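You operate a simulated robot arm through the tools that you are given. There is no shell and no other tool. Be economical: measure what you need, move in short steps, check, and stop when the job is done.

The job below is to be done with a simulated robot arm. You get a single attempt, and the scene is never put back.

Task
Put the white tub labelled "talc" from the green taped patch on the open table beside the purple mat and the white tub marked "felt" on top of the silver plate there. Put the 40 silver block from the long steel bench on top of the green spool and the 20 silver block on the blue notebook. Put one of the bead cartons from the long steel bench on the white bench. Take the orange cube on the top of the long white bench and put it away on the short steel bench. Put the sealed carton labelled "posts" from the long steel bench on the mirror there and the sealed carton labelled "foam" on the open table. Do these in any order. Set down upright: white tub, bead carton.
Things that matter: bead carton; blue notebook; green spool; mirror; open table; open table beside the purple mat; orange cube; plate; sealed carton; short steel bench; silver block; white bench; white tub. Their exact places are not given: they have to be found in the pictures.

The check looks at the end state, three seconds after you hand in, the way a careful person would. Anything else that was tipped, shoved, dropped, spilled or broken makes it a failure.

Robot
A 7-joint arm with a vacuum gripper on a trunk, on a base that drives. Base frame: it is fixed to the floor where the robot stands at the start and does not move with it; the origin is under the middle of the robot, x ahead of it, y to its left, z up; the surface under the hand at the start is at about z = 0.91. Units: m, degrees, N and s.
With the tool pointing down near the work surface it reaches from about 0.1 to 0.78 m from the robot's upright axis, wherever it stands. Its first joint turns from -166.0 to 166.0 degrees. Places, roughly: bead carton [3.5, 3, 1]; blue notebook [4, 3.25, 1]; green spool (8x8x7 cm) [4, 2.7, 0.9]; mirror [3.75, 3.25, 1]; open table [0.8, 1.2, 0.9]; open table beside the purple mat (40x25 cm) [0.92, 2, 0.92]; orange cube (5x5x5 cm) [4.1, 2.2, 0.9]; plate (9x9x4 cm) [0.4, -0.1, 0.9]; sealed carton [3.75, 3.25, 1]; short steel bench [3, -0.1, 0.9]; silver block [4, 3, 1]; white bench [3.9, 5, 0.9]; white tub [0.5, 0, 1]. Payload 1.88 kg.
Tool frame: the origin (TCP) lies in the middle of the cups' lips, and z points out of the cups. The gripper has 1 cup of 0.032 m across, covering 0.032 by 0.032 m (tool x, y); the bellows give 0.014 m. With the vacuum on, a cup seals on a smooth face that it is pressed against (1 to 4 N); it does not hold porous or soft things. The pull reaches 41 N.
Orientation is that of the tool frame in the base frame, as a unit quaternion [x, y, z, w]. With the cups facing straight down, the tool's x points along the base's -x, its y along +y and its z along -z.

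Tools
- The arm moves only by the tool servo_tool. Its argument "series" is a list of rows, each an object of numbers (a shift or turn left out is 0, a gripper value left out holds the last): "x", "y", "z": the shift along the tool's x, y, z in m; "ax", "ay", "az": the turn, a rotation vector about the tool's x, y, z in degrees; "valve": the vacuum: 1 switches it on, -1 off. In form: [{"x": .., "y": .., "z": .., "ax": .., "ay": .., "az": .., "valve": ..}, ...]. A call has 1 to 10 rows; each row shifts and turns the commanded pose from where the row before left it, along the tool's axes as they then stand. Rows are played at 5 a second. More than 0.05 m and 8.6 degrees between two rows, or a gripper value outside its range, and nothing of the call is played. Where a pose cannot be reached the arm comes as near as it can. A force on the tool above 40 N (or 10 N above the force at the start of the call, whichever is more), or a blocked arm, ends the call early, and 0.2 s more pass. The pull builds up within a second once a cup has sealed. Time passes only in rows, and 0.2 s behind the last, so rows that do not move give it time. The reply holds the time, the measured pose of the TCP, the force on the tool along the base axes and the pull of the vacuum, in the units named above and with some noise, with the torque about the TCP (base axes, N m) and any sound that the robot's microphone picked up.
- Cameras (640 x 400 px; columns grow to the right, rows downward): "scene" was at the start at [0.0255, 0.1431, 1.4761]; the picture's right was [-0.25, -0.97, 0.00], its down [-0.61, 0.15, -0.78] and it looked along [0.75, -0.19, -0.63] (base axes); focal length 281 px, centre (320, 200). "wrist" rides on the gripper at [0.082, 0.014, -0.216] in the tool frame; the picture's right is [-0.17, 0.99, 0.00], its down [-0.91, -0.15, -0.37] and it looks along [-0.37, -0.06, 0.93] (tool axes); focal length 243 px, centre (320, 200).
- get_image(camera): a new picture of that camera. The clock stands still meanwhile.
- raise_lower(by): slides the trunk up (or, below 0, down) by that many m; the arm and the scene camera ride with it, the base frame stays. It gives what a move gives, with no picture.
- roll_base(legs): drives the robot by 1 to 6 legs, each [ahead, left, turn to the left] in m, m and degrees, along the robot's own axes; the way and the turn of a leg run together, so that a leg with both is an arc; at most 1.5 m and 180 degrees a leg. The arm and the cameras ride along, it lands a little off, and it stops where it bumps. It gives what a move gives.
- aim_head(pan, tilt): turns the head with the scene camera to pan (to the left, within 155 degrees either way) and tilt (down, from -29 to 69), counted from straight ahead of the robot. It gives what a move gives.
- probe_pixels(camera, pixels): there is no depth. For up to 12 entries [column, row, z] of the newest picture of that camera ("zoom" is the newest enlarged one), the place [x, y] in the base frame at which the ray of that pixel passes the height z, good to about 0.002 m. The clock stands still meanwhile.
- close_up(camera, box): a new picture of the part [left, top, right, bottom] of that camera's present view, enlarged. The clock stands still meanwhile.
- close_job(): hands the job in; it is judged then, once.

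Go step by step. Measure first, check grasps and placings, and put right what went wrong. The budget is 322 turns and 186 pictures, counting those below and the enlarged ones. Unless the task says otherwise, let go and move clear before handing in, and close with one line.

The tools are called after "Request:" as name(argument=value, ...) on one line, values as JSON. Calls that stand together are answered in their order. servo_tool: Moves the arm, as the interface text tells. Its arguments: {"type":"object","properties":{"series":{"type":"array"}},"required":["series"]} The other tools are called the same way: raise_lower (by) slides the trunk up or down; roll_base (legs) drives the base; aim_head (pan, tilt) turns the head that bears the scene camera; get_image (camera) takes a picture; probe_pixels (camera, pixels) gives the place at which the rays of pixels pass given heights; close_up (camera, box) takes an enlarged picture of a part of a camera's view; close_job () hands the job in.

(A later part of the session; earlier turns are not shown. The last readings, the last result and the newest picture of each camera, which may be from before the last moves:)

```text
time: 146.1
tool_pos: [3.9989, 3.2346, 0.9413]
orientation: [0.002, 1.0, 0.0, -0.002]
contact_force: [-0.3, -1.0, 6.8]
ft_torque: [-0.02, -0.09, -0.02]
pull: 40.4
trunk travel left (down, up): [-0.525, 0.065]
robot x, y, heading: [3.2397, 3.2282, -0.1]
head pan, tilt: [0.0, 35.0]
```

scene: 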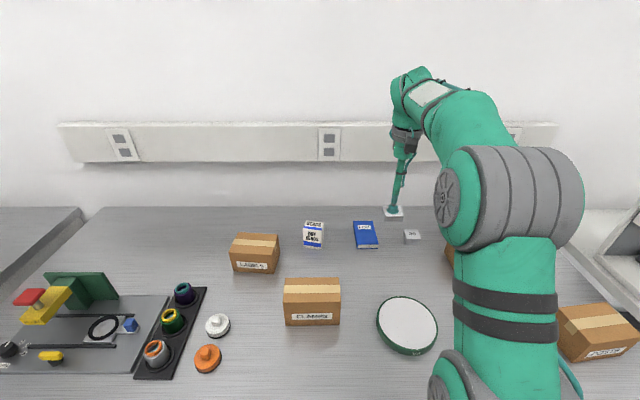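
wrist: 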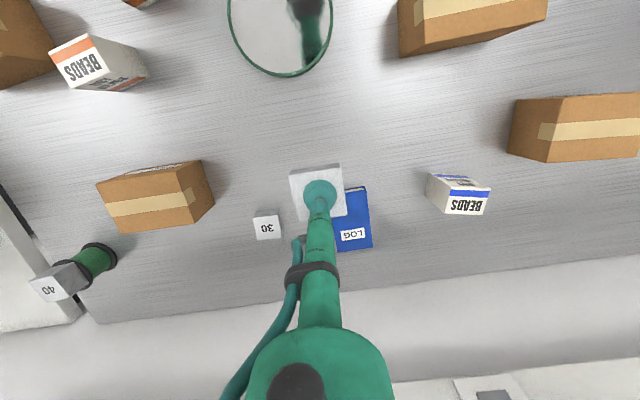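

Contact (7 N) at 0.941. Release and lift.

Request:
servo_tool(series=[{"valve": -1}, {}, {}, {}, {"z": -0.01}, {"z": -0.03}, {"z": -0.04}, {"z": -0.04, "x": 0.02}, {"x": 0.045}, {}])

Request:
close_up(camera="scene", box=[330, 200, 430, 260])

Request:
get_image(camera="wrist")

```text
time: 148.3
tool_pos: [3.9353, 3.2354, 1.0578]
orientation: [0.002, 1.0, 0.0, -0.003]
contact_force: [0.4, -0.8, -0.2]
ft_torque: [0.0, -0.03, 0.01]
pull: 0.2
trunk travel left (down, up): [-0.525, 0.065]
robot x, y, heading: [3.2407, 3.2317, -0.4]
head pan, tilt: [0.0, 35.0]
```

```text
6.40 times, centred on (380, 230) of scene
```

zoom: 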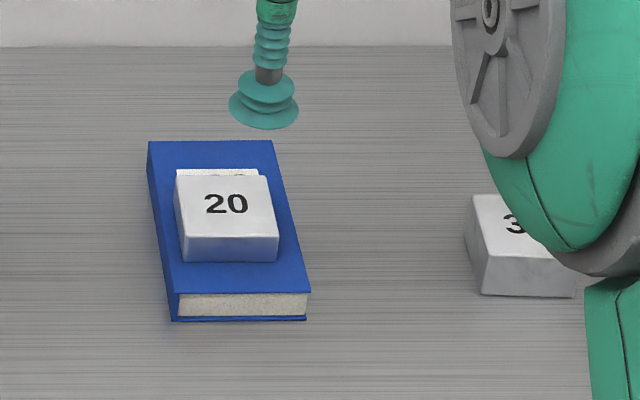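

```text
117 pictures are left
```

wrist: 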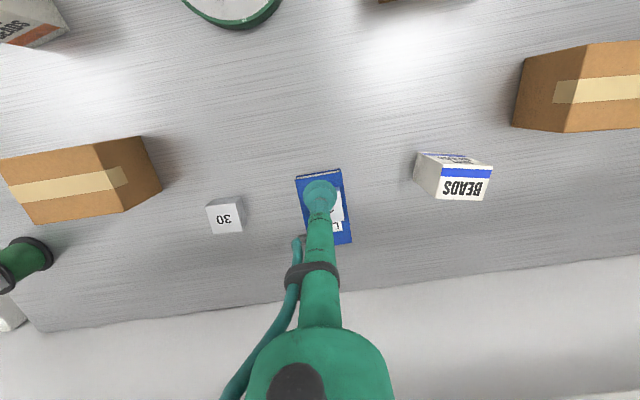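

20 block lies on the notebook. Next POSTS: raise, retract, drive right and look.

Request:
servo_tool(series=[{"z": -0.045}, {"z": -0.045}, {"x": 0.045, "z": -0.02}, {"x": 0.045, "z": -0.02}, {"x": 0.045}, {"x": 0.045}, {"x": 0.045}, {"x": 0.045}, {"x": 0.04}, {}])

Request:
roll_base(legs=[[0, -0.28, 0]])

Request:
servo_tool(series=[{"y": -0.045}, {"y": -0.045}, {"y": -0.045}, {"y": -0.035}, {}])

Request:
get_image(camera="wrist")

Request:
get_image(camera="scene")

```text
time: 150.5
tool_pos: [3.6254, 3.2379, 1.1902]
orientation: [0.002, 1.0, 0.0, -0.003]
contact_force: [-0.1, -0.4, 0.8]
ft_torque: [-0.01, -0.05, 0.04]
pull: 0.1
trunk travel left (down, up): [-0.525, 0.065]
robot x, y, heading: [3.236, 3.2266, -0.1]
head pan, tilt: [0.0, 35.0]
```

```text
time: 152.5
tool_pos: [3.625, 2.9571, 1.1897]
orientation: [0.002, 1.0, -0.001, -0.004]
contact_force: [0.5, -0.5, -1.0]
ft_torque: [-0.04, 0.0, 0.01]
pull: 0.0
trunk travel left (down, up): [-0.525, 0.065]
robot x, y, heading: [3.2385, 2.9505, -0.2]
head pan, tilt: [0.0, 35.0]
```

```text
time: 153.7
tool_pos: [3.6238, 2.7851, 1.1886]
orientation: [0.003, 1.0, 0.0, -0.004]
contact_force: [0.2, 0.4, 0.3]
ft_torque: [0.03, 0.01, -0.02]
pull: 0.1
trunk travel left (down, up): [-0.525, 0.065]
robot x, y, heading: [3.2398, 2.947, -0.5]
head pan, tilt: [0.0, 35.0]
```

```text
116 pictures are left
```

wrist: 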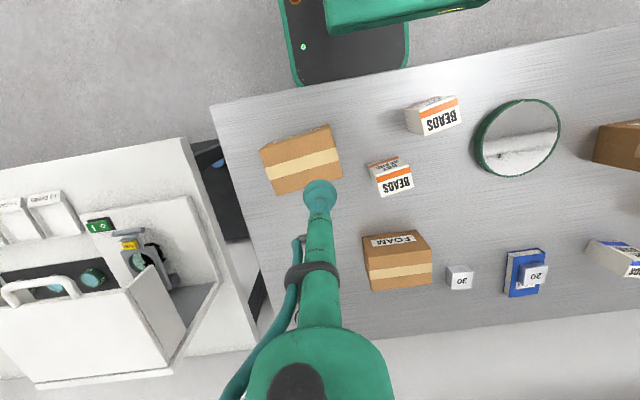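

```text
115 pictures are left
```

scene: 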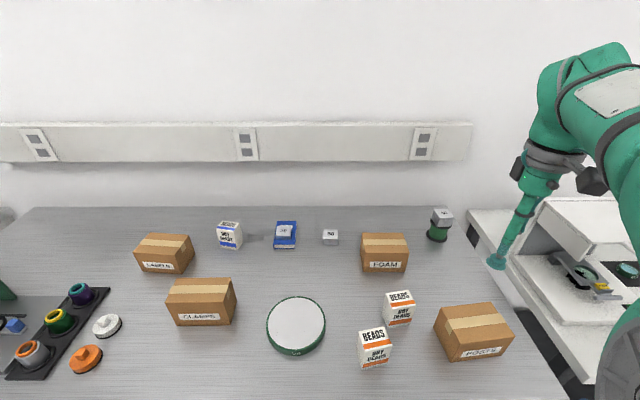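

Request:
close_up(camera="wrist", box=[240, 100, 440, 220])

Request:
close_up(camera="scene", box=[250, 270, 530, 390])

Request:
probe_pixels(camera="scene", pixels=[[296, 325, 0.92], [296, 325, 0.93], [267, 328, 0.92], [325, 324, 0.92], [296, 298, 0.92]])

Request:
probe_pixels(camera="wrist", pixels=[[517, 137, 0.92], [517, 137, 0.93], [474, 145, 0.92], [560, 127, 0.92], [515, 176, 0.92]])

```text
3.20 times, centred on (340, 160) of wrist
```

zoom: 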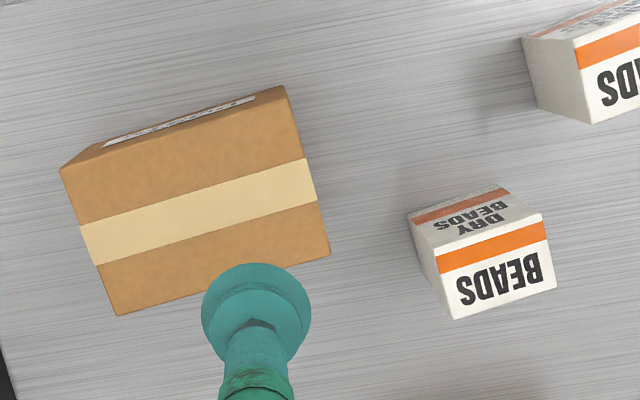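

```text
2.29 times, centred on (390, 330) of scene
```

zoom: 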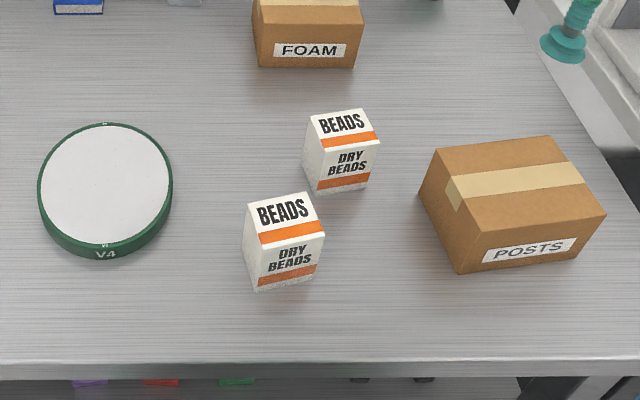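

```text
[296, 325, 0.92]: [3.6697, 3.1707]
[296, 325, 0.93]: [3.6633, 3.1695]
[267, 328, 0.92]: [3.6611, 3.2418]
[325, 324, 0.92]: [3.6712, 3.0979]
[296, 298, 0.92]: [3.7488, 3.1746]
```

```text
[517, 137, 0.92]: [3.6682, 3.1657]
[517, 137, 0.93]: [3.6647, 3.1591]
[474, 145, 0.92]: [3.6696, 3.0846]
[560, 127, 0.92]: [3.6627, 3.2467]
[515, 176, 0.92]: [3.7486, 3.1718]
```

Request:
probe_pixels(camera="wrist", pixels=[[302.5, 163.8, 0.98], [302.5, 163.8, 1.0], [302.5, 163.8, 1.02], [276, 196, 1.0], [343, 176, 1.0], [268, 174, 1.0], [337, 153.5, 1.0], [329, 125, 1.0]])

Request:
probe_pixels(camera="scene", pixels=[[475.6, 321.3, 0.98], [475.6, 321.3, 1.0], [475.6, 321.3, 1.02], [440, 308, 1.0], [489, 302, 1.0], [515, 336.5, 1.0]])

```text
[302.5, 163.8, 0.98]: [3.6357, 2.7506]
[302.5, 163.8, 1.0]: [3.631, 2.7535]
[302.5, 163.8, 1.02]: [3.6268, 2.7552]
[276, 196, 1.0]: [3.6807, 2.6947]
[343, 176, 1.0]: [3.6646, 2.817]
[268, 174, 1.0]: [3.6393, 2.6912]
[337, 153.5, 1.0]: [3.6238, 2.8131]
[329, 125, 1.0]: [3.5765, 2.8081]
```

```text
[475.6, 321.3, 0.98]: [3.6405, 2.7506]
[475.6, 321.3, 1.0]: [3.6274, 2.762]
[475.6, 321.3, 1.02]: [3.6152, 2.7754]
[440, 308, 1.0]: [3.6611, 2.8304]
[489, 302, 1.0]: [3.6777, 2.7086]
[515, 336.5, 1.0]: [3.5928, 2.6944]
```

POSTS top centre ≈(3.634,2.752), z≈0.985. Descend there with vacuum on.

Request:
servo_tool(series=[{"x": -0.01, "y": -0.033}, {"z": 0.045}, {"z": 0.045}, {"z": 0.045}, {"z": 0.035}, {"z": 0.01, "valve": 1}, {"z": 0.008}, {"z": 0.006}, {}, {}])

```text
time: 155.9
tool_pos: [3.6322, 2.7536, 0.9967]
orientation: [0.003, 1.0, 0.0, -0.004]
contact_force: [0.4, -0.6, -0.3]
ft_torque: [0.01, 0.01, 0.0]
pull: 0.0
trunk travel left (down, up): [-0.525, 0.065]
robot x, y, heading: [3.24, 2.9512, -0.0]
head pan, tilt: [0.0, 35.0]
```

Request:
servo_tool(series=[{"z": 0.005}, {"z": 0.004}, {"z": 0.003}, {"z": 0.003}, {}, {}])

Request:
close_up(camera="wrist", box=[220, 100, 420, 260])

```text
time: 157.3
tool_pos: [3.632, 2.754, 0.9824]
orientation: [0.003, 1.0, -0.001, -0.002]
contact_force: [-2.3, 0.1, 26.4]
ft_torque: [0.02, -0.08, -0.28]
pull: 40.8
trunk travel left (down, up): [-0.525, 0.065]
robot x, y, heading: [3.2407, 2.9499, -0.4]
head pan, tilt: [0.0, 35.0]
```

```text
2.50 times, centred on (320, 180) of wrist
```

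zoom: 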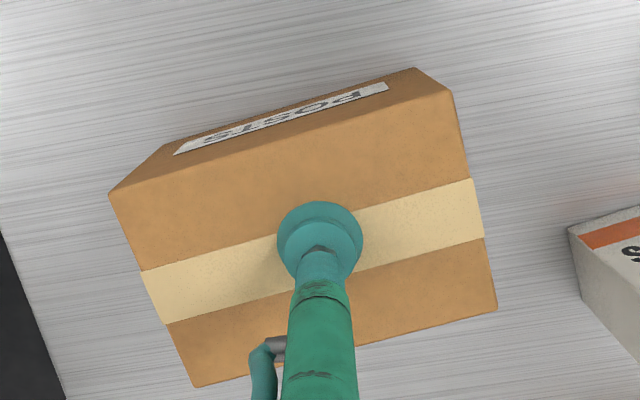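

Sealed and centred on POSTS. Lift and check.

Request:
servo_tool(series=[{"z": -0.01}, {"z": -0.02}, {"z": -0.045}, {"z": -0.045}, {"z": -0.045}, {"z": -0.02}, {}, {}])

Request:
servo_tool(series=[{"y": 0.045, "x": -0.004}, {"y": 0.045, "x": -0.004}, {"y": 0.045, "x": -0.004}, {"y": 0.045, "x": -0.004}, {"y": 0.045, "x": -0.004}, {"y": 0.045, "x": -0.004}, {"y": 0.045, "x": -0.004}, {"y": 0.045, "x": -0.004}, {"y": 0.045, "x": -0.004}, {}])

Request:
get_image(camera="scene")

Request:
get_image(camera="wrist")

```text
time: 159.1
tool_pos: [3.6348, 2.7529, 1.1656]
orientation: [0.003, 1.0, -0.001, -0.003]
contact_force: [-0.5, -0.2, -3.1]
ft_torque: [0.04, 0.04, 0.04]
pull: 41.2
trunk travel left (down, up): [-0.525, 0.065]
robot x, y, heading: [3.2399, 2.95, -0.3]
head pan, tilt: [0.0, 35.0]
```

```text
time: 161.3
tool_pos: [3.6709, 3.1563, 1.167]
orientation: [0.003, 1.0, 0.0, -0.003]
contact_force: [-0.2, 0.4, -3.2]
ft_torque: [0.01, 0.0, 0.01]
pull: 41.0
trunk travel left (down, up): [-0.525, 0.065]
robot x, y, heading: [3.2383, 2.9481, -0.5]
head pan, tilt: [0.0, 35.0]
```

```text
111 pictures are left
```

scene: 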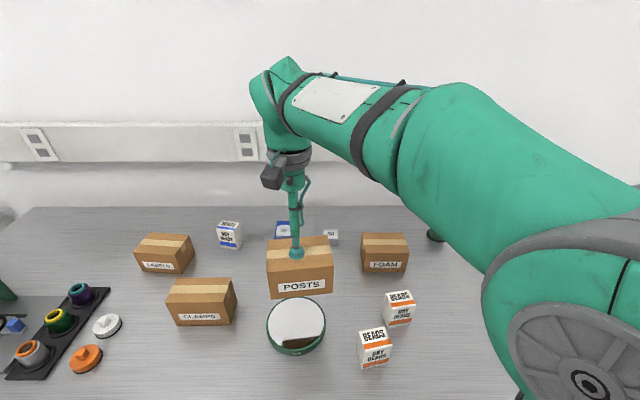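

```text
110 pictures are left
```

wrist: 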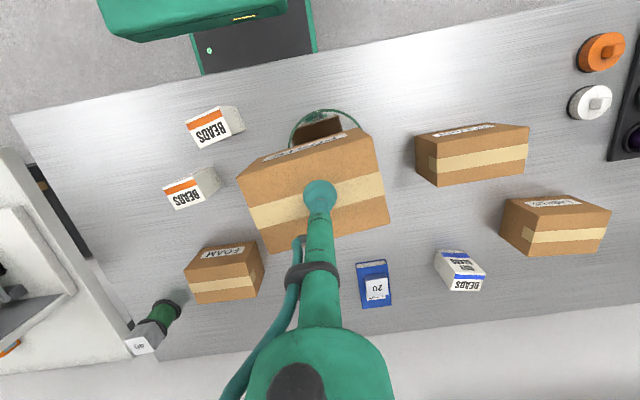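

Over the mirror; adjust 1 cm left and lower.

Request:
servo_tool(series=[{"y": 0.011}, {"z": 0.045}, {"z": 0.045}, {"z": 0.04}, {}, {"z": 0.01}, {}])

Request:
close_up(camera="scene", box=[230, 210, 390, 370])

```text
time: 162.9
tool_pos: [3.6702, 3.169, 1.0256]
orientation: [0.002, 1.0, 0.0, -0.004]
contact_force: [0.9, 0.7, -3.8]
ft_torque: [0.04, 0.02, 0.01]
pull: 41.0
trunk travel left (down, up): [-0.525, 0.065]
robot x, y, heading: [3.2378, 2.9443, -0.3]
head pan, tilt: [0.0, 35.0]
```

```text
2.50 times, centred on (310, 290) of scene
```

zoom: 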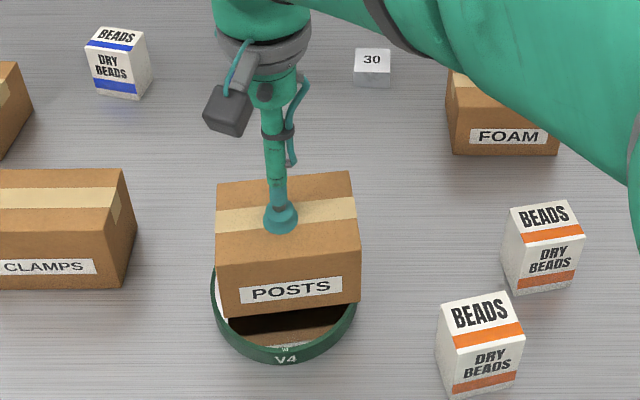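

Request:
servo_tool(series=[{"z": 0.01}, {"z": 0.004}, {"z": 0.003}, {"z": 0.002}, {"z": 0.002}, {}])

```text
time: 164.3
tool_pos: [3.6695, 3.1699, 1.0066]
orientation: [0.002, 1.0, 0.0, 0.0]
contact_force: [-1.8, -0.2, 25.6]
ft_torque: [-0.09, -0.02, -0.11]
pull: 40.7
trunk travel left (down, up): [-0.525, 0.065]
robot x, y, heading: [3.2348, 2.9474, -0.4]
head pan, tilt: [0.0, 35.0]
```

Contact at 1.007 (as expected). Relieve slightly, release and lift.

Request:
servo_tool(series=[{"z": -0.002}, {"valve": -1}, {}, {}, {}, {"z": -0.01}, {"z": -0.03}, {"z": -0.045}, {"z": -0.045}, {}])

Request:
close_up(camera="scene", box=[230, 210, 390, 370])

Request:
get_image(camera="wrist")

```text
time: 166.5
tool_pos: [3.6718, 3.1687, 1.1375]
orientation: [0.003, 1.0, 0.0, -0.004]
contact_force: [-0.5, -0.2, 0.2]
ft_torque: [0.01, -0.03, 0.02]
pull: 0.0
trunk travel left (down, up): [-0.525, 0.065]
robot x, y, heading: [3.2353, 2.9455, -0.5]
head pan, tilt: [0.0, 35.0]
```

```text
2.50 times, centred on (310, 290) of scene
```

zoom: 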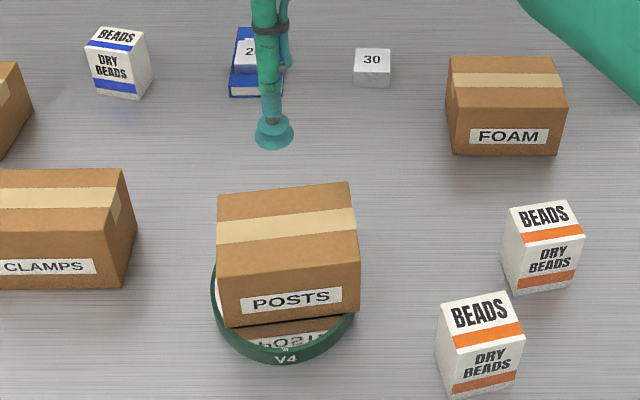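

```text
107 pictures are left
```

wrist: 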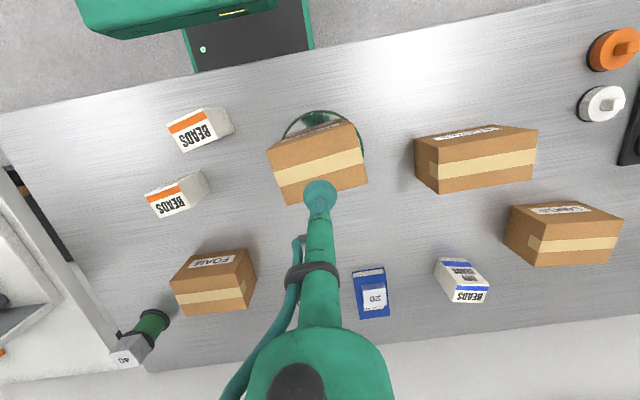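

POSTS rests on the mirror. Next bead carton (orange, front): move above it for a closer look.

Request:
servo_tool(series=[{"y": -0.04, "x": 0.02}, {"y": -0.04, "x": 0.02}, {"y": -0.04, "x": 0.02}, {"y": -0.04, "x": 0.02}, {"y": -0.016, "x": 0.01}, {}])

Request:
get_image(camera="scene")

Request:
close_up(camera="wrist", box=[240, 60, 420, 240])

```text
time: 167.9
tool_pos: [3.5803, 2.9923, 1.1368]
orientation: [0.003, 1.0, 0.0, -0.003]
contact_force: [0.3, 0.4, -0.1]
ft_torque: [0.0, -0.04, -0.01]
pull: 0.1
trunk travel left (down, up): [-0.525, 0.065]
robot x, y, heading: [3.2381, 2.9491, -0.2]
head pan, tilt: [0.0, 35.0]
```

```text
106 pictures are left
```

scene: 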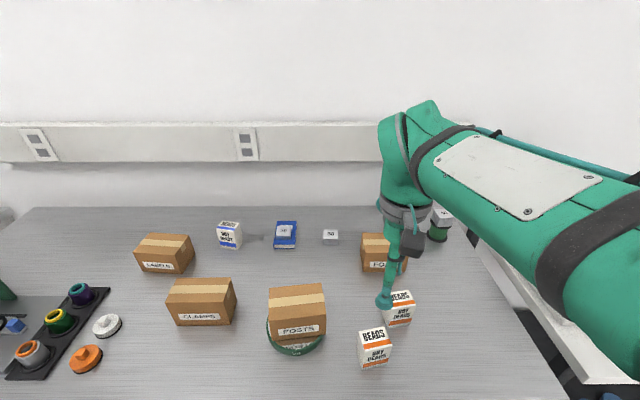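

```text
2.22 times, centred on (330, 150) of wrist
```

zoom: 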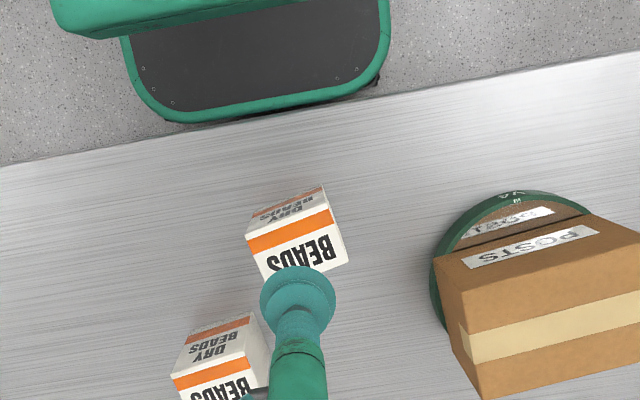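

Request:
probe_pixels(camera="zoom", pixels=[[297, 246, 0.98], [297, 246, 0.99], [297, 246, 1.0], [247, 237, 0.99], [328, 205, 0.99], [347, 260, 0.99], [265, 280, 0.99]])

Request:
close_up(camera="scene", box=[340, 290, 440, 380])

```text
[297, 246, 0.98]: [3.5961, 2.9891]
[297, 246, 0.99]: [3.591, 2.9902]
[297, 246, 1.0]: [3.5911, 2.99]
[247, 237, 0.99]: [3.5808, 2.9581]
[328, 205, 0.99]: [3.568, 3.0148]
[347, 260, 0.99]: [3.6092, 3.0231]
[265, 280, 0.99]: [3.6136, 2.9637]
```

```text
4.44 times, centred on (390, 335) of scene
```

zoom: 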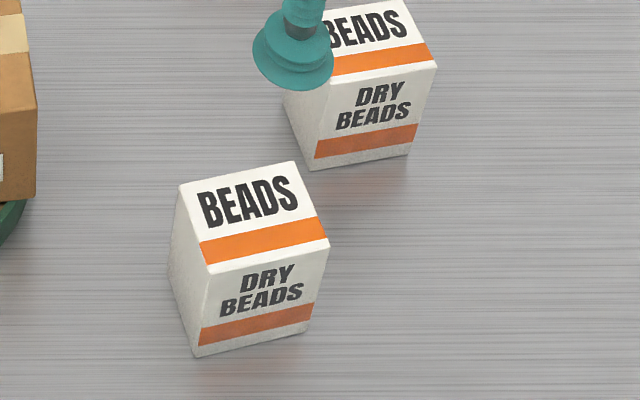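

Request:
probe_pixels(camera="zoom", pixels=[[253, 217, 0.97], [253, 217, 0.98], [253, 217, 0.99], [253, 217, 1.0], [180, 187, 0.98], [293, 162, 0.98], [330, 245, 0.98], [208, 275, 0.98], [195, 357, 0.9], [308, 332, 0.9]])

```text
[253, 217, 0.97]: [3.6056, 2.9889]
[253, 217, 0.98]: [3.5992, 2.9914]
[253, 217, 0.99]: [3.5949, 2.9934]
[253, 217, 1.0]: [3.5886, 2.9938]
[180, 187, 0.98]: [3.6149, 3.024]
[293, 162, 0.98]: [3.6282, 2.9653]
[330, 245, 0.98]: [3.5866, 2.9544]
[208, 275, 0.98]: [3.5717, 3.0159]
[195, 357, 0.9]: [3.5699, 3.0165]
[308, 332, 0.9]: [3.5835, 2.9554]
```

Top centre (3.597,2.990), z≈0.985. Descend with vacuum.

Request:
servo_tool(series=[{"x": -0.0165, "y": -0.002}, {"z": 0.045}, {"z": 0.045}, {"z": 0.03}, {"z": 0.01, "valve": 1}, {"z": 0.008}, {"z": 0.005}, {"z": 0.004}, {}, {}])

```text
time: 170.1
tool_pos: [3.5963, 2.9922, 0.9913]
orientation: [0.003, 1.0, 0.001, -0.003]
contact_force: [0.2, -0.4, -0.8]
ft_torque: [-0.01, -0.01, 0.01]
pull: 0.0
trunk travel left (down, up): [-0.525, 0.065]
robot x, y, heading: [3.2427, 2.9487, -0.5]
head pan, tilt: [0.0, 35.0]
```

Request:
servo_tool(series=[{"z": 0.004}, {"z": 0.003}, {"z": 0.002}, {"z": 0.002}, {}, {}])

```text
time: 171.5
tool_pos: [3.5951, 2.9919, 0.9804]
orientation: [0.002, 1.0, 0.001, -0.003]
contact_force: [-2.6, 4.3, 21.7]
ft_torque: [-0.02, -0.17, 0.01]
pull: 40.6
trunk travel left (down, up): [-0.525, 0.065]
robot x, y, heading: [3.239, 2.9485, -0.5]
head pan, tilt: [0.0, 35.0]
```

Sealed. Lift, back away and drive left toward the white bench.

Request:
servo_tool(series=[{"z": -0.01}, {"z": -0.03}, {"z": -0.045}, {"z": -0.045}, {"z": -0.045}, {}, {}])

Request:
close_up(camera="scene", box=[300, 180, 480, 380])

Request:
roll_base(legs=[[-0.45, 0, 0.4], [0, 1.4, 0]])

Request:
aim_head(pan=25, tilt=30)

Request:
get_image(camera="scene")

```text
time: 173.1
tool_pos: [3.5993, 2.99, 1.1534]
orientation: [0.003, 1.0, 0.0, -0.004]
contact_force: [0.6, -0.3, -2.1]
ft_torque: [-0.01, 0.01, -0.01]
pull: 41.5
trunk travel left (down, up): [-0.525, 0.065]
robot x, y, heading: [3.24, 2.9487, -0.5]
head pan, tilt: [0.0, 35.0]
```

```text
2.00 times, centred on (390, 280) of scene
```

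zoom: 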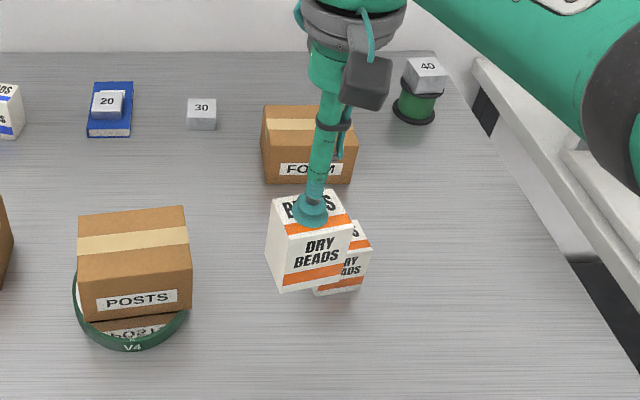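

```text
time: 182.4
tool_pos: [3.1656, 4.4097, 1.1537]
orientation: [0.008, 1.0, 0.0, -0.004]
contact_force: [-0.2, 0.1, -1.9]
ft_torque: [0.02, -0.01, 0.01]
pull: 40.7
trunk travel left (down, up): [-0.525, 0.065]
robot x, y, heading: [2.8107, 4.3755, -0.9]
head pan, tilt: [0.0, 35.0]
```

```text
time: 183.3
tool_pos: [3.1666, 4.4105, 1.1531]
orientation: [0.008, 1.0, 0.0, -0.003]
contact_force: [-0.5, 0.9, -3.3]
ft_torque: [0.02, -0.07, -0.01]
pull: 41.2
trunk travel left (down, up): [-0.525, 0.065]
robot x, y, heading: [2.8059, 4.3703, -0.8]
head pan, tilt: [25.0, 30.0]
```

```text
102 pictures are left
```

scene: 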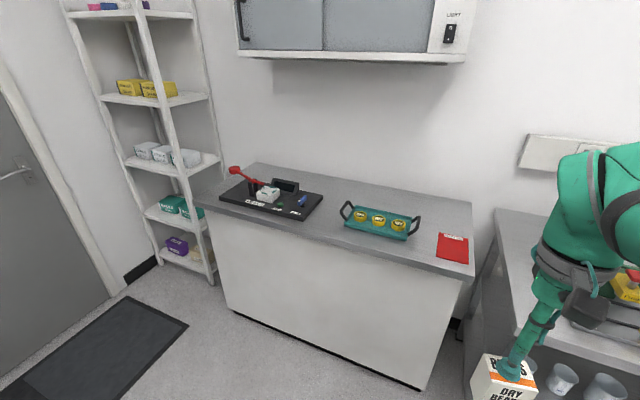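

Request:
probe_pixels(camera="scene", pixels=[[198, 200, 0.9], [472, 276, 0.9], [473, 205, 0.9], [322, 200, 0.92], [302, 220, 0.92], [343, 222, 0.92], [405, 238, 0.92], [420, 217, 0.95], [437, 258, 0.91], [438, 233, 0.91], [330, 195, 0.9], [355, 190, 0.9]])

Request:
probe_pixels(camera="scene", pixels=[[427, 388, 0.0], [228, 308, 0.0], [465, 62, 1.4], [238, 55, 1.4], [465, 62, 1.5], [355, 205, 0.92], [450, 210, 0.9], [430, 205, 0.9]])

```text
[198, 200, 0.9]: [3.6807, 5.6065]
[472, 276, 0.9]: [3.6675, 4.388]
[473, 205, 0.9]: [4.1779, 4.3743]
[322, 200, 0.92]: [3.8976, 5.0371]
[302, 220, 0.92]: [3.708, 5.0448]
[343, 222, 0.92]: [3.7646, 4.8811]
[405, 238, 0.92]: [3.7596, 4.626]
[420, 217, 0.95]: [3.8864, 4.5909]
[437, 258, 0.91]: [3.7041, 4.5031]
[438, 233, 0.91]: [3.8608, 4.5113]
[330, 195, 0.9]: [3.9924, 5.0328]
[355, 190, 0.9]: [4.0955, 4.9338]
```

```text
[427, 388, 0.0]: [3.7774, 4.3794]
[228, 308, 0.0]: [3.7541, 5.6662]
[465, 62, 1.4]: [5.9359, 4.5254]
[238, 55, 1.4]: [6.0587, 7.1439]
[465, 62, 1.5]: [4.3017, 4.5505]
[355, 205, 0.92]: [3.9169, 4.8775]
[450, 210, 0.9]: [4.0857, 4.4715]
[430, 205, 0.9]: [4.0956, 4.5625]
```

White bench top x 3.67–4.2, y 4.38–5.6; free gap at y≈4.96 between the black pad (y>5.04) and teal tray (y<4.89). Drive there.

Request:
roll_base(legs=[[0, 0.58, 0.8], [0.52, 0, 0]])

Request:
aim_head(pan=5, tilt=40)

Request:
get_image(camera="scene")

Request:
get_image(camera="wrist")

```text
time: 189.3
tool_pos: [3.6905, 4.9882, 1.1537]
orientation: [0.006, 1.0, 0.0, -0.004]
contact_force: [-0.2, 0.5, -1.8]
ft_torque: [0.01, 0.01, 0.0]
pull: 40.8
trunk travel left (down, up): [-0.525, 0.065]
robot x, y, heading: [3.3312, 4.9492, -0.2]
head pan, tilt: [25.0, 30.0]
```

```text
time: 190.1
tool_pos: [3.6908, 4.9887, 1.1542]
orientation: [0.006, 1.0, 0.001, -0.003]
contact_force: [1.4, -0.4, -1.6]
ft_torque: [0.0, 0.02, -0.04]
pull: 40.6
trunk travel left (down, up): [-0.525, 0.065]
robot x, y, heading: [3.3326, 4.9504, -0.5]
head pan, tilt: [5.0, 40.0]
```

```text
101 pictures are left
```

scene: 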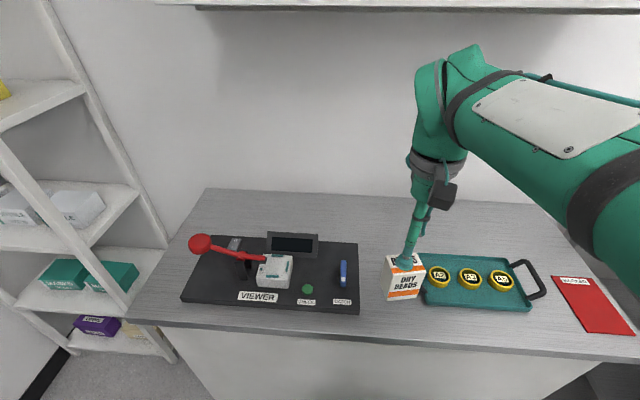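

```text
100 pictures are left
```

wrist: 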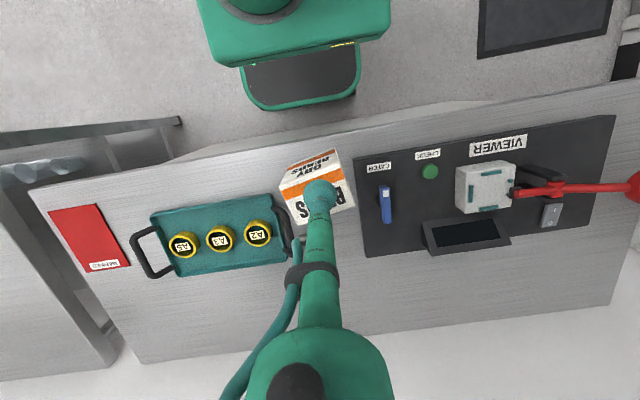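

Request:
probe_pixels(camera="wrist", pixels=[[348, 153, 0.92], [366, 257, 0.92], [283, 195, 0.92], [292, 262, 0.92], [290, 240, 0.95], [200, 280, 0.92], [330, 290, 0.9]])

Request:
probe_pixels(camera="scene", pixels=[[359, 313, 0.91], [358, 243, 0.92], [421, 300, 0.91], [432, 257, 0.92], [390, 230, 0.9], [390, 330, 0.9], [425, 290, 0.95]])

```text
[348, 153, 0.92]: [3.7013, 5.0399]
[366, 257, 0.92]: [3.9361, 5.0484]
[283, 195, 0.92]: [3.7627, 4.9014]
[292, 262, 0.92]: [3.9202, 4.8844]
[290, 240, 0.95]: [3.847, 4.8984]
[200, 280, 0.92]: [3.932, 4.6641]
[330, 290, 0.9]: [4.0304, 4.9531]
```

```text
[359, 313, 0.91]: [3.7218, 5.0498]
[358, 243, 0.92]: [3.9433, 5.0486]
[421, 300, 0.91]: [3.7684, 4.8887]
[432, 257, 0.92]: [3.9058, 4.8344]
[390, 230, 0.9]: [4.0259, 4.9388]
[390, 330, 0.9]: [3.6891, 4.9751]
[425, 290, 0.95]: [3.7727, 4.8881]
```

Gap centre y≈4.972. Move to (3.82,4.972) and lower.

Request:
servo_tool(series=[{"x": -0.045, "y": -0.008}, {"x": -0.045, "y": -0.008}, {"x": -0.04}, {"z": 0.045}, {"z": 0.045}, {"z": 0.04}, {}])

Request:
get_image(camera="scene")

Request:
get_image(camera="wrist")

```text
time: 191.7
tool_pos: [3.8196, 4.97, 1.023]
orientation: [0.006, 1.0, 0.0, -0.003]
contact_force: [-0.1, -0.1, -1.0]
ft_torque: [-0.04, 0.04, 0.0]
pull: 40.6
trunk travel left (down, up): [-0.525, 0.065]
robot x, y, heading: [3.3313, 4.9462, -0.5]
head pan, tilt: [5.0, 40.0]
```

```text
99 pictures are left
```

scene: 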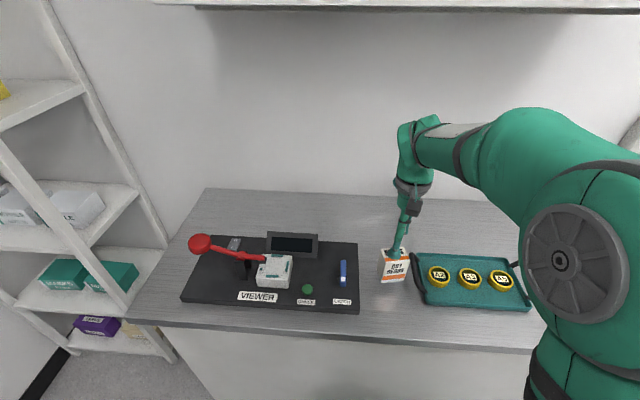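

```text
98 pictures are left
```

wrist: 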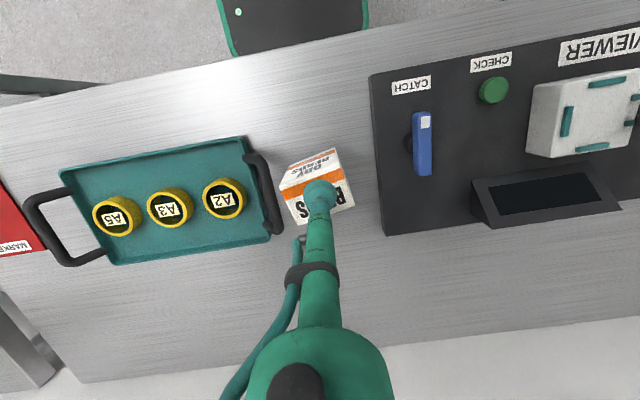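

Request:
servo_tool(series=[{"y": 0.006, "z": 0.02}, {"z": 0.01}, {"z": 0.004}, {"z": 0.003}, {"z": 0.003}, {}])

```text
time: 193.1
tool_pos: [3.8187, 4.9786, 0.9848]
orientation: [0.005, 1.0, 0.001, -0.001]
contact_force: [-4.3, -3.7, 22.9]
ft_torque: [-0.05, 0.0, -0.12]
pull: 40.8
trunk travel left (down, up): [-0.525, 0.065]
robot x, y, heading: [3.3327, 4.951, -0.2]
head pan, tilt: [5.0, 40.0]
```

Request:
close_up(camera="scene", box=[330, 220, 470, 320])

Request:
servo_tool(series=[{"z": -0.002}, {"valve": -1}, {}, {}, {}, {"z": -0.01}, {"z": -0.03}, {"z": -0.045}, {"z": -0.045}, {}])

Request:
close_up(camera="scene", box=[330, 220, 470, 320])

```text
4.00 times, centred on (400, 270) of scene
```

zoom: 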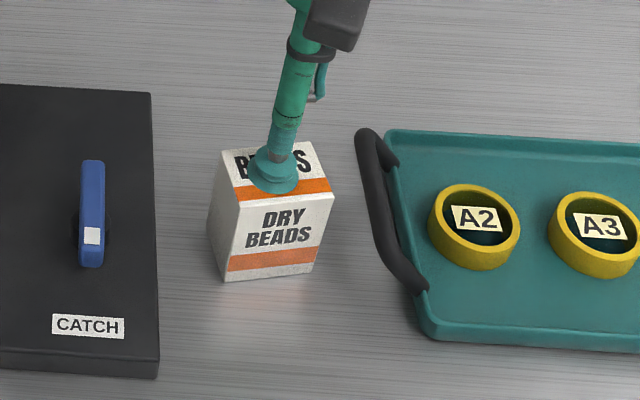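

```text
time: 195.3
tool_pos: [3.8202, 4.9783, 1.1158]
orientation: [0.006, 1.0, 0.001, -0.004]
contact_force: [-0.4, 0.2, -0.4]
ft_torque: [0.02, -0.01, -0.01]
pull: 0.0
trunk travel left (down, up): [-0.525, 0.065]
robot x, y, heading: [3.3304, 4.9435, -0.6]
head pan, tilt: [5.0, 40.0]
```

```text
4.00 times, centred on (400, 270) of scene
```

zoom: 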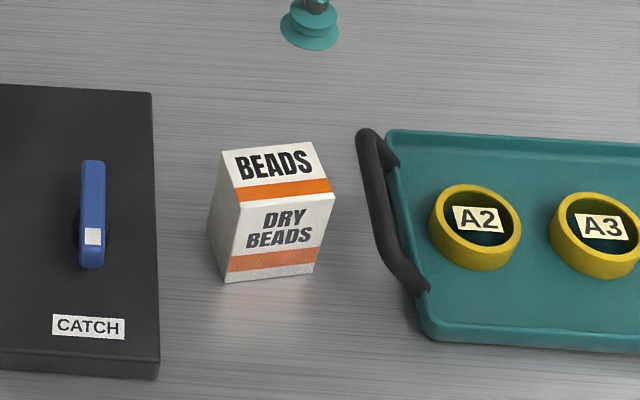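

Bead carton stands upright on the white bench. Retract and drive back to FOAM.

Request:
servo_tool(series=[{"z": -0.04, "x": 0.02}, {"z": -0.02, "x": 0.04}, {"x": 0.045}, {"x": 0.03}, {}])

Request:
roll_base(legs=[[-0.5, 0, 0.4], [0, -1.4, 0], [0, -0.63, 0]])

Request:
get_image(camera="scene")

```text
time: 196.5
tool_pos: [3.6828, 4.9789, 1.175]
orientation: [0.005, 1.0, 0.0, -0.004]
contact_force: [-0.4, 0.0, -0.3]
ft_torque: [0.03, -0.03, -0.01]
pull: 0.0
trunk travel left (down, up): [-0.525, 0.065]
robot x, y, heading: [3.3294, 4.9464, -0.4]
head pan, tilt: [5.0, 40.0]
```

```text
time: 209.2
tool_pos: [3.2072, 2.9615, 1.1747]
orientation: [-0.021, 1.0, 0.0, -0.003]
contact_force: [-0.4, 0.0, 0.0]
ft_torque: [0.01, -0.02, -0.03]
pull: 0.0
trunk travel left (down, up): [-0.525, 0.065]
robot x, y, heading: [2.8536, 2.9171, 2.5]
head pan, tilt: [5.0, 40.0]
```

```text
95 pictures are left
```

scene: 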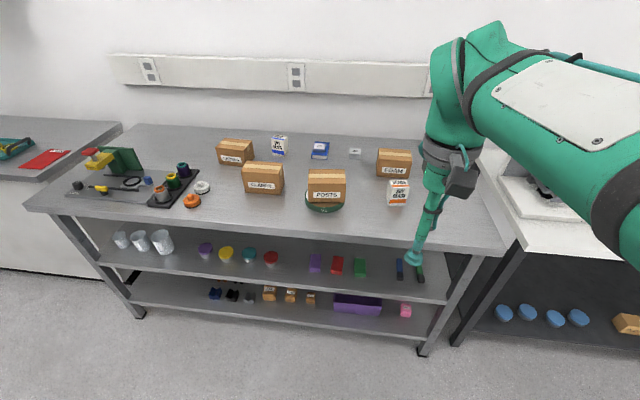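

Request:
roll_base(legs=[[0, 0, -2.5], [0.35, 0, 0]])

Request:
servo_tool(series=[{"x": -0.045}, {"x": -0.045}, {"x": -0.045}, {"x": -0.045}, {"y": -0.03}, {}])

Request:
get_image(camera="wrist")

Request:
get_image(camera="scene")

```text
time: 211.9
tool_pos: [3.5562, 2.9442, 1.1748]
orientation: [0.003, 1.0, 0.0, -0.003]
contact_force: [0.4, 0.7, 0.3]
ft_torque: [0.0, 0.01, 0.02]
pull: 0.1
trunk travel left (down, up): [-0.525, 0.065]
robot x, y, heading: [3.2026, 2.9132, -0.2]
head pan, tilt: [5.0, 40.0]
```

```text
time: 213.3
tool_pos: [3.7366, 2.912, 1.1731]
orientation: [0.003, 1.0, 0.0, -0.004]
contact_force: [1.0, 0.2, 0.6]
ft_torque: [0.03, -0.01, -0.01]
pull: 0.0
trunk travel left (down, up): [-0.525, 0.065]
robot x, y, heading: [3.2028, 2.9112, -0.4]
head pan, tilt: [5.0, 40.0]
```

```text
94 pictures are left
```

wrist: 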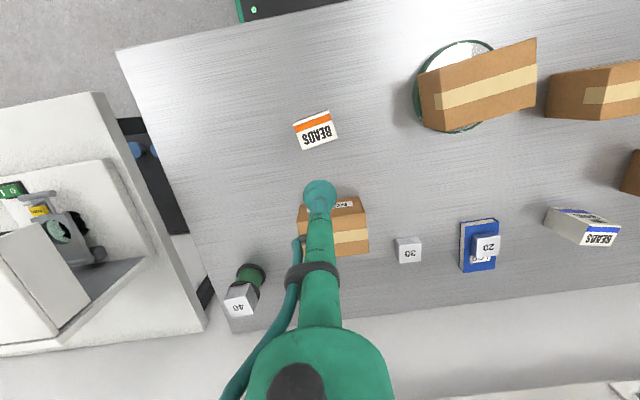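

```text
93 pictures are left
```

scene: 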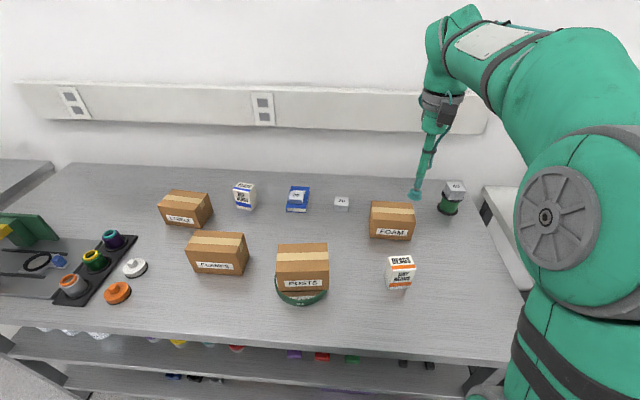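

Request:
close_up(camera="scene", box=[350, 180, 470, 300])

Request:
probe_pixels(camera="wrist", pixels=[[349, 236, 0.97], [367, 212, 0.98], [369, 252, 0.98], [298, 212, 0.98]])

```text
3.33 times, centred on (410, 240) of scene
```

zoom: 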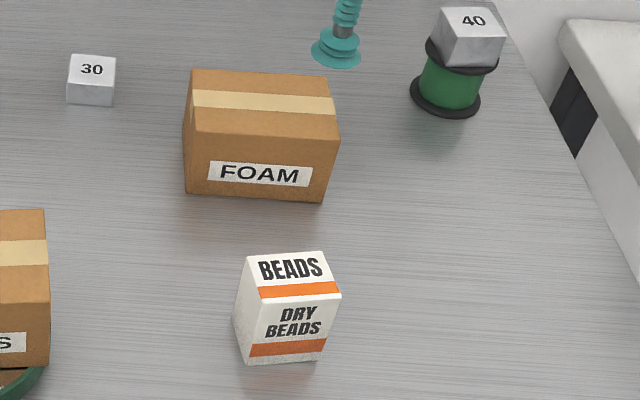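

```text
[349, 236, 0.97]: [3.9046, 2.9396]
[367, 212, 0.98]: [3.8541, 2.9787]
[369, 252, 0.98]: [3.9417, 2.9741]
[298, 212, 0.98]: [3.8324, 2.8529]
```

Request:
probe_pixels(camera="zoom", pixels=[[262, 103, 0.96], [262, 103, 0.97], [262, 103, 0.98], [192, 70, 0.97], [323, 77, 0.97], [340, 142, 0.97], [185, 130, 0.97], [187, 190, 0.9], [327, 201, 0.9], [185, 130, 0.98]])

```text
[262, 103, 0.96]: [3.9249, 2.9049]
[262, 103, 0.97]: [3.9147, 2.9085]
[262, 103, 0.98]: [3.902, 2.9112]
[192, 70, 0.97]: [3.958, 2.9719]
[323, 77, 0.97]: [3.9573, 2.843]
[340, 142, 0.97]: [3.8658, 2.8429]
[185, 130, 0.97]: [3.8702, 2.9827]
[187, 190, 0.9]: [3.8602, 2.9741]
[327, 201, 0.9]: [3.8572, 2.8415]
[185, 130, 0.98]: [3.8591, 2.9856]
```

FOAM top centre ≈(3.905,2.910), z≈0.977. Move over and descend.

Request:
servo_tool(series=[{"x": -0.045}, {"x": -0.045}, {"x": -0.045}, {"x": -0.033}, {"z": 0.045}, {"z": 0.045}, {"z": 0.045}, {"z": 0.02}, {}])

Request:
close_up(camera="wrist", box=[220, 100, 420, 260])

```text
time: 215.3
tool_pos: [3.9036, 2.9143, 1.0165]
orientation: [0.002, 1.0, -0.001, -0.004]
contact_force: [0.4, -0.1, 0.5]
ft_torque: [-0.01, 0.02, -0.01]
pull: 0.0
trunk travel left (down, up): [-0.525, 0.065]
robot x, y, heading: [3.2019, 2.9165, -0.2]
head pan, tilt: [5.0, 40.0]
```

```text
2.50 times, centred on (320, 180) of wrist
```

zoom: 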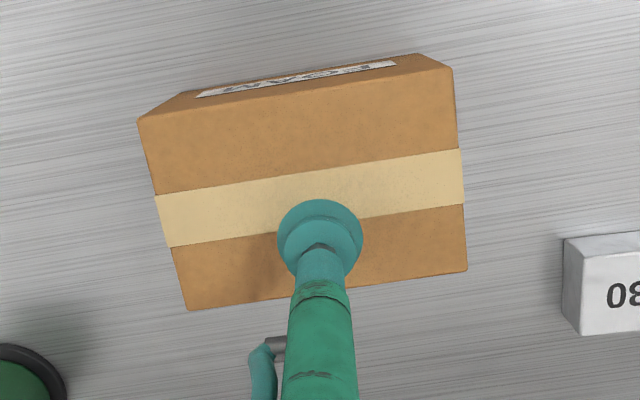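

Request:
servo_tool(series=[{"z": 0.015, "y": -0.003, "valve": 1}, {"z": 0.01}, {"z": 0.005}, {"z": 0.004}, {"z": 0.003}, {"z": 0.002}, {}, {}])

```text
time: 217.1
tool_pos: [3.9023, 2.9109, 0.9817]
orientation: [0.002, 1.0, 0.0, 0.0]
contact_force: [-0.9, -1.2, 30.1]
ft_torque: [0.03, 0.01, -0.22]
pull: 40.3
trunk travel left (down, up): [-0.525, 0.065]
robot x, y, heading: [3.2041, 2.9151, -0.2]
head pan, tilt: [5.0, 40.0]
```

Sealed on FOAM. Lift, retract and back away.

Request:
servo_tool(series=[{"z": -0.01}, {"z": -0.02}, {"z": -0.045}, {"z": -0.045}, {"z": -0.045}, {"z": -0.04}, {"x": 0.045}, {"x": 0.045}, {"x": 0.045}, {}])

Request:
servo_tool(series=[{"x": 0.045}, {"x": 0.045}, {"x": 0.045}, {"x": 0.045}, {"x": 0.02}, {}])

Request:
get_image(camera="scene")

```text
time: 219.3
tool_pos: [3.7674, 2.9099, 1.1852]
orientation: [0.002, 1.0, 0.0, -0.003]
contact_force: [-0.4, -1.1, -3.3]
ft_torque: [0.02, -0.04, 0.0]
pull: 41.1
trunk travel left (down, up): [-0.525, 0.065]
robot x, y, heading: [3.2026, 2.9133, -0.1]
head pan, tilt: [5.0, 40.0]
```

```text
time: 220.7
tool_pos: [3.5667, 2.9102, 1.187]
orientation: [0.002, 1.0, 0.0, -0.003]
contact_force: [-0.7, 0.5, -2.5]
ft_torque: [-0.03, -0.02, -0.02]
pull: 41.0
trunk travel left (down, up): [-0.525, 0.065]
robot x, y, heading: [3.2016, 2.9142, -0.2]
head pan, tilt: [5.0, 40.0]
```

```text
90 pictures are left
```

scene: 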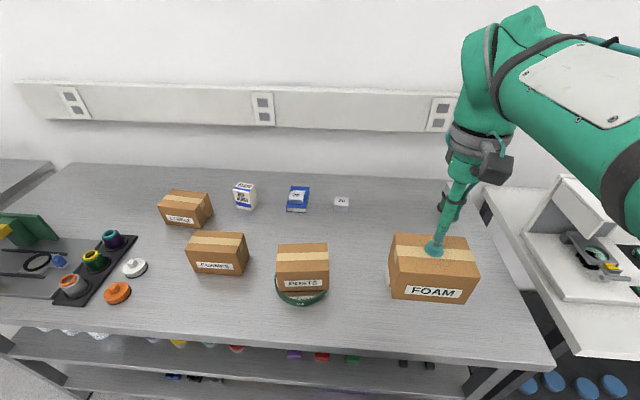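

FOAM is held well. Drive to the far side of the optical table (robot y≈2.3) and look.

Request:
roll_base(legs=[[-0.9, 0, 0], [0, -0.6, 0], [0, 0, 179.5], [0.3, 0, 0]])

Request:
aim_head(pan=5, tilt=42)

Request:
get_image(camera="scene")

```text
time: 237.3
tool_pos: [1.6439, 2.3256, 1.1862]
orientation: [1.0, -0.011, 0.003, 0.0]
contact_force: [0.9, 0.6, -4.0]
ft_torque: [-0.07, -0.01, 0.04]
pull: 40.8
trunk travel left (down, up): [-0.525, 0.065]
robot x, y, heading: [2.0092, 2.3155, 178.9]
head pan, tilt: [5.0, 40.0]
```

```text
time: 237.9
tool_pos: [1.6459, 2.3241, 1.1877]
orientation: [1.0, -0.011, 0.004, 0.0]
contact_force: [0.0, 0.6, -4.4]
ft_torque: [-0.01, 0.01, 0.02]
pull: 40.9
trunk travel left (down, up): [-0.525, 0.065]
robot x, y, heading: [2.0083, 2.3191, 178.7]
head pan, tilt: [5.0, 42.0]
```

```text
89 pictures are left
```

scene: 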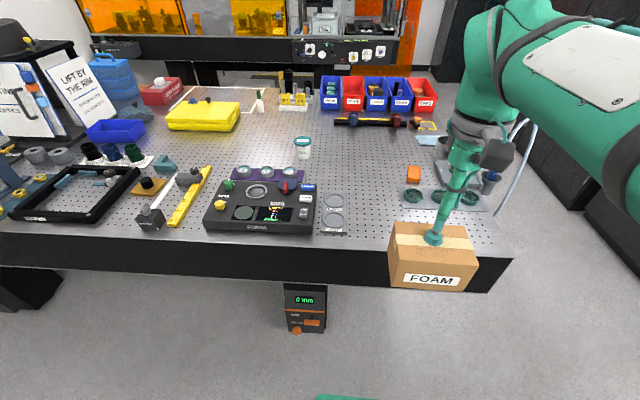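

Request:
probe_pixels(camera="scene", pixels=[[350, 234, 0.91], [346, 195, 0.91], [404, 205, 0.91], [402, 186, 0.91], [407, 178, 0.91], [372, 200, 0.91], [375, 165, 0.91], [303, 158, 0.91], [420, 252, 0.91], [505, 245, 0.91]])

Request:
close_up(camera="scene", box=[280, 100, 520, 260])

```text
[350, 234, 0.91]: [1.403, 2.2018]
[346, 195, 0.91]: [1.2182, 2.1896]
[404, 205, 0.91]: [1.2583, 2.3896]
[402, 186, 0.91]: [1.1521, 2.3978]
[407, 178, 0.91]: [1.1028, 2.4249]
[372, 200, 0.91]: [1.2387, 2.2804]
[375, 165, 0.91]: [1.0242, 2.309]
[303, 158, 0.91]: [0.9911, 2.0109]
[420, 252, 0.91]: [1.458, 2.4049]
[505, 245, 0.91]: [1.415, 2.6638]
```

```text
2.50 times, centred on (400, 180) of scene
```

zoom: 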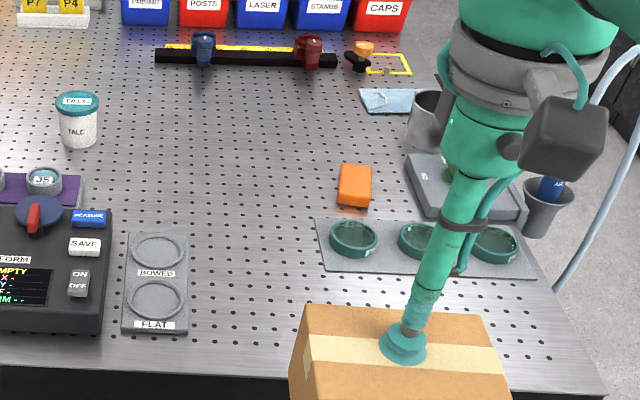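

Open spot at about (1.10,2.285), clear of the FLAT plate (y<2.2) and disc tray (y>2.39). Drive closer and extend.

Request:
roll_base(legs=[[0, 0, 1.2], [0.28, 0, 0]])

Request:
servo_tool(series=[{"x": -0.045}, {"x": -0.045}, {"x": -0.045}, {"x": -0.045}, {"x": -0.045}, {}])

Request:
get_image(camera="wrist")

```text
time: 240.3
tool_pos: [1.3602, 2.3184, 1.1871]
orientation: [1.0, 0.0, 0.003, 0.0]
contact_force: [0.0, -1.2, -4.1]
ft_torque: [0.03, -0.04, 0.02]
pull: 40.9
trunk travel left (down, up): [-0.525, 0.065]
robot x, y, heading: [1.7258, 2.3184, 179.8]
head pan, tilt: [5.0, 42.0]
```

```text
time: 241.7
tool_pos: [1.1354, 2.3173, 1.1815]
orientation: [1.0, -0.002, 0.004, 0.001]
contact_force: [0.5, 0.4, -4.1]
ft_torque: [-0.03, -0.01, -0.01]
pull: 40.6
trunk travel left (down, up): [-0.525, 0.065]
robot x, y, heading: [1.7273, 2.3169, 179.9]
head pan, tilt: [5.0, 42.0]
```

```text
87 pictures are left
```

wrist: 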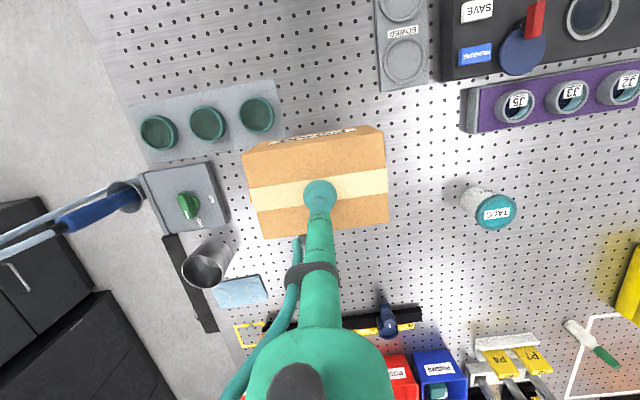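

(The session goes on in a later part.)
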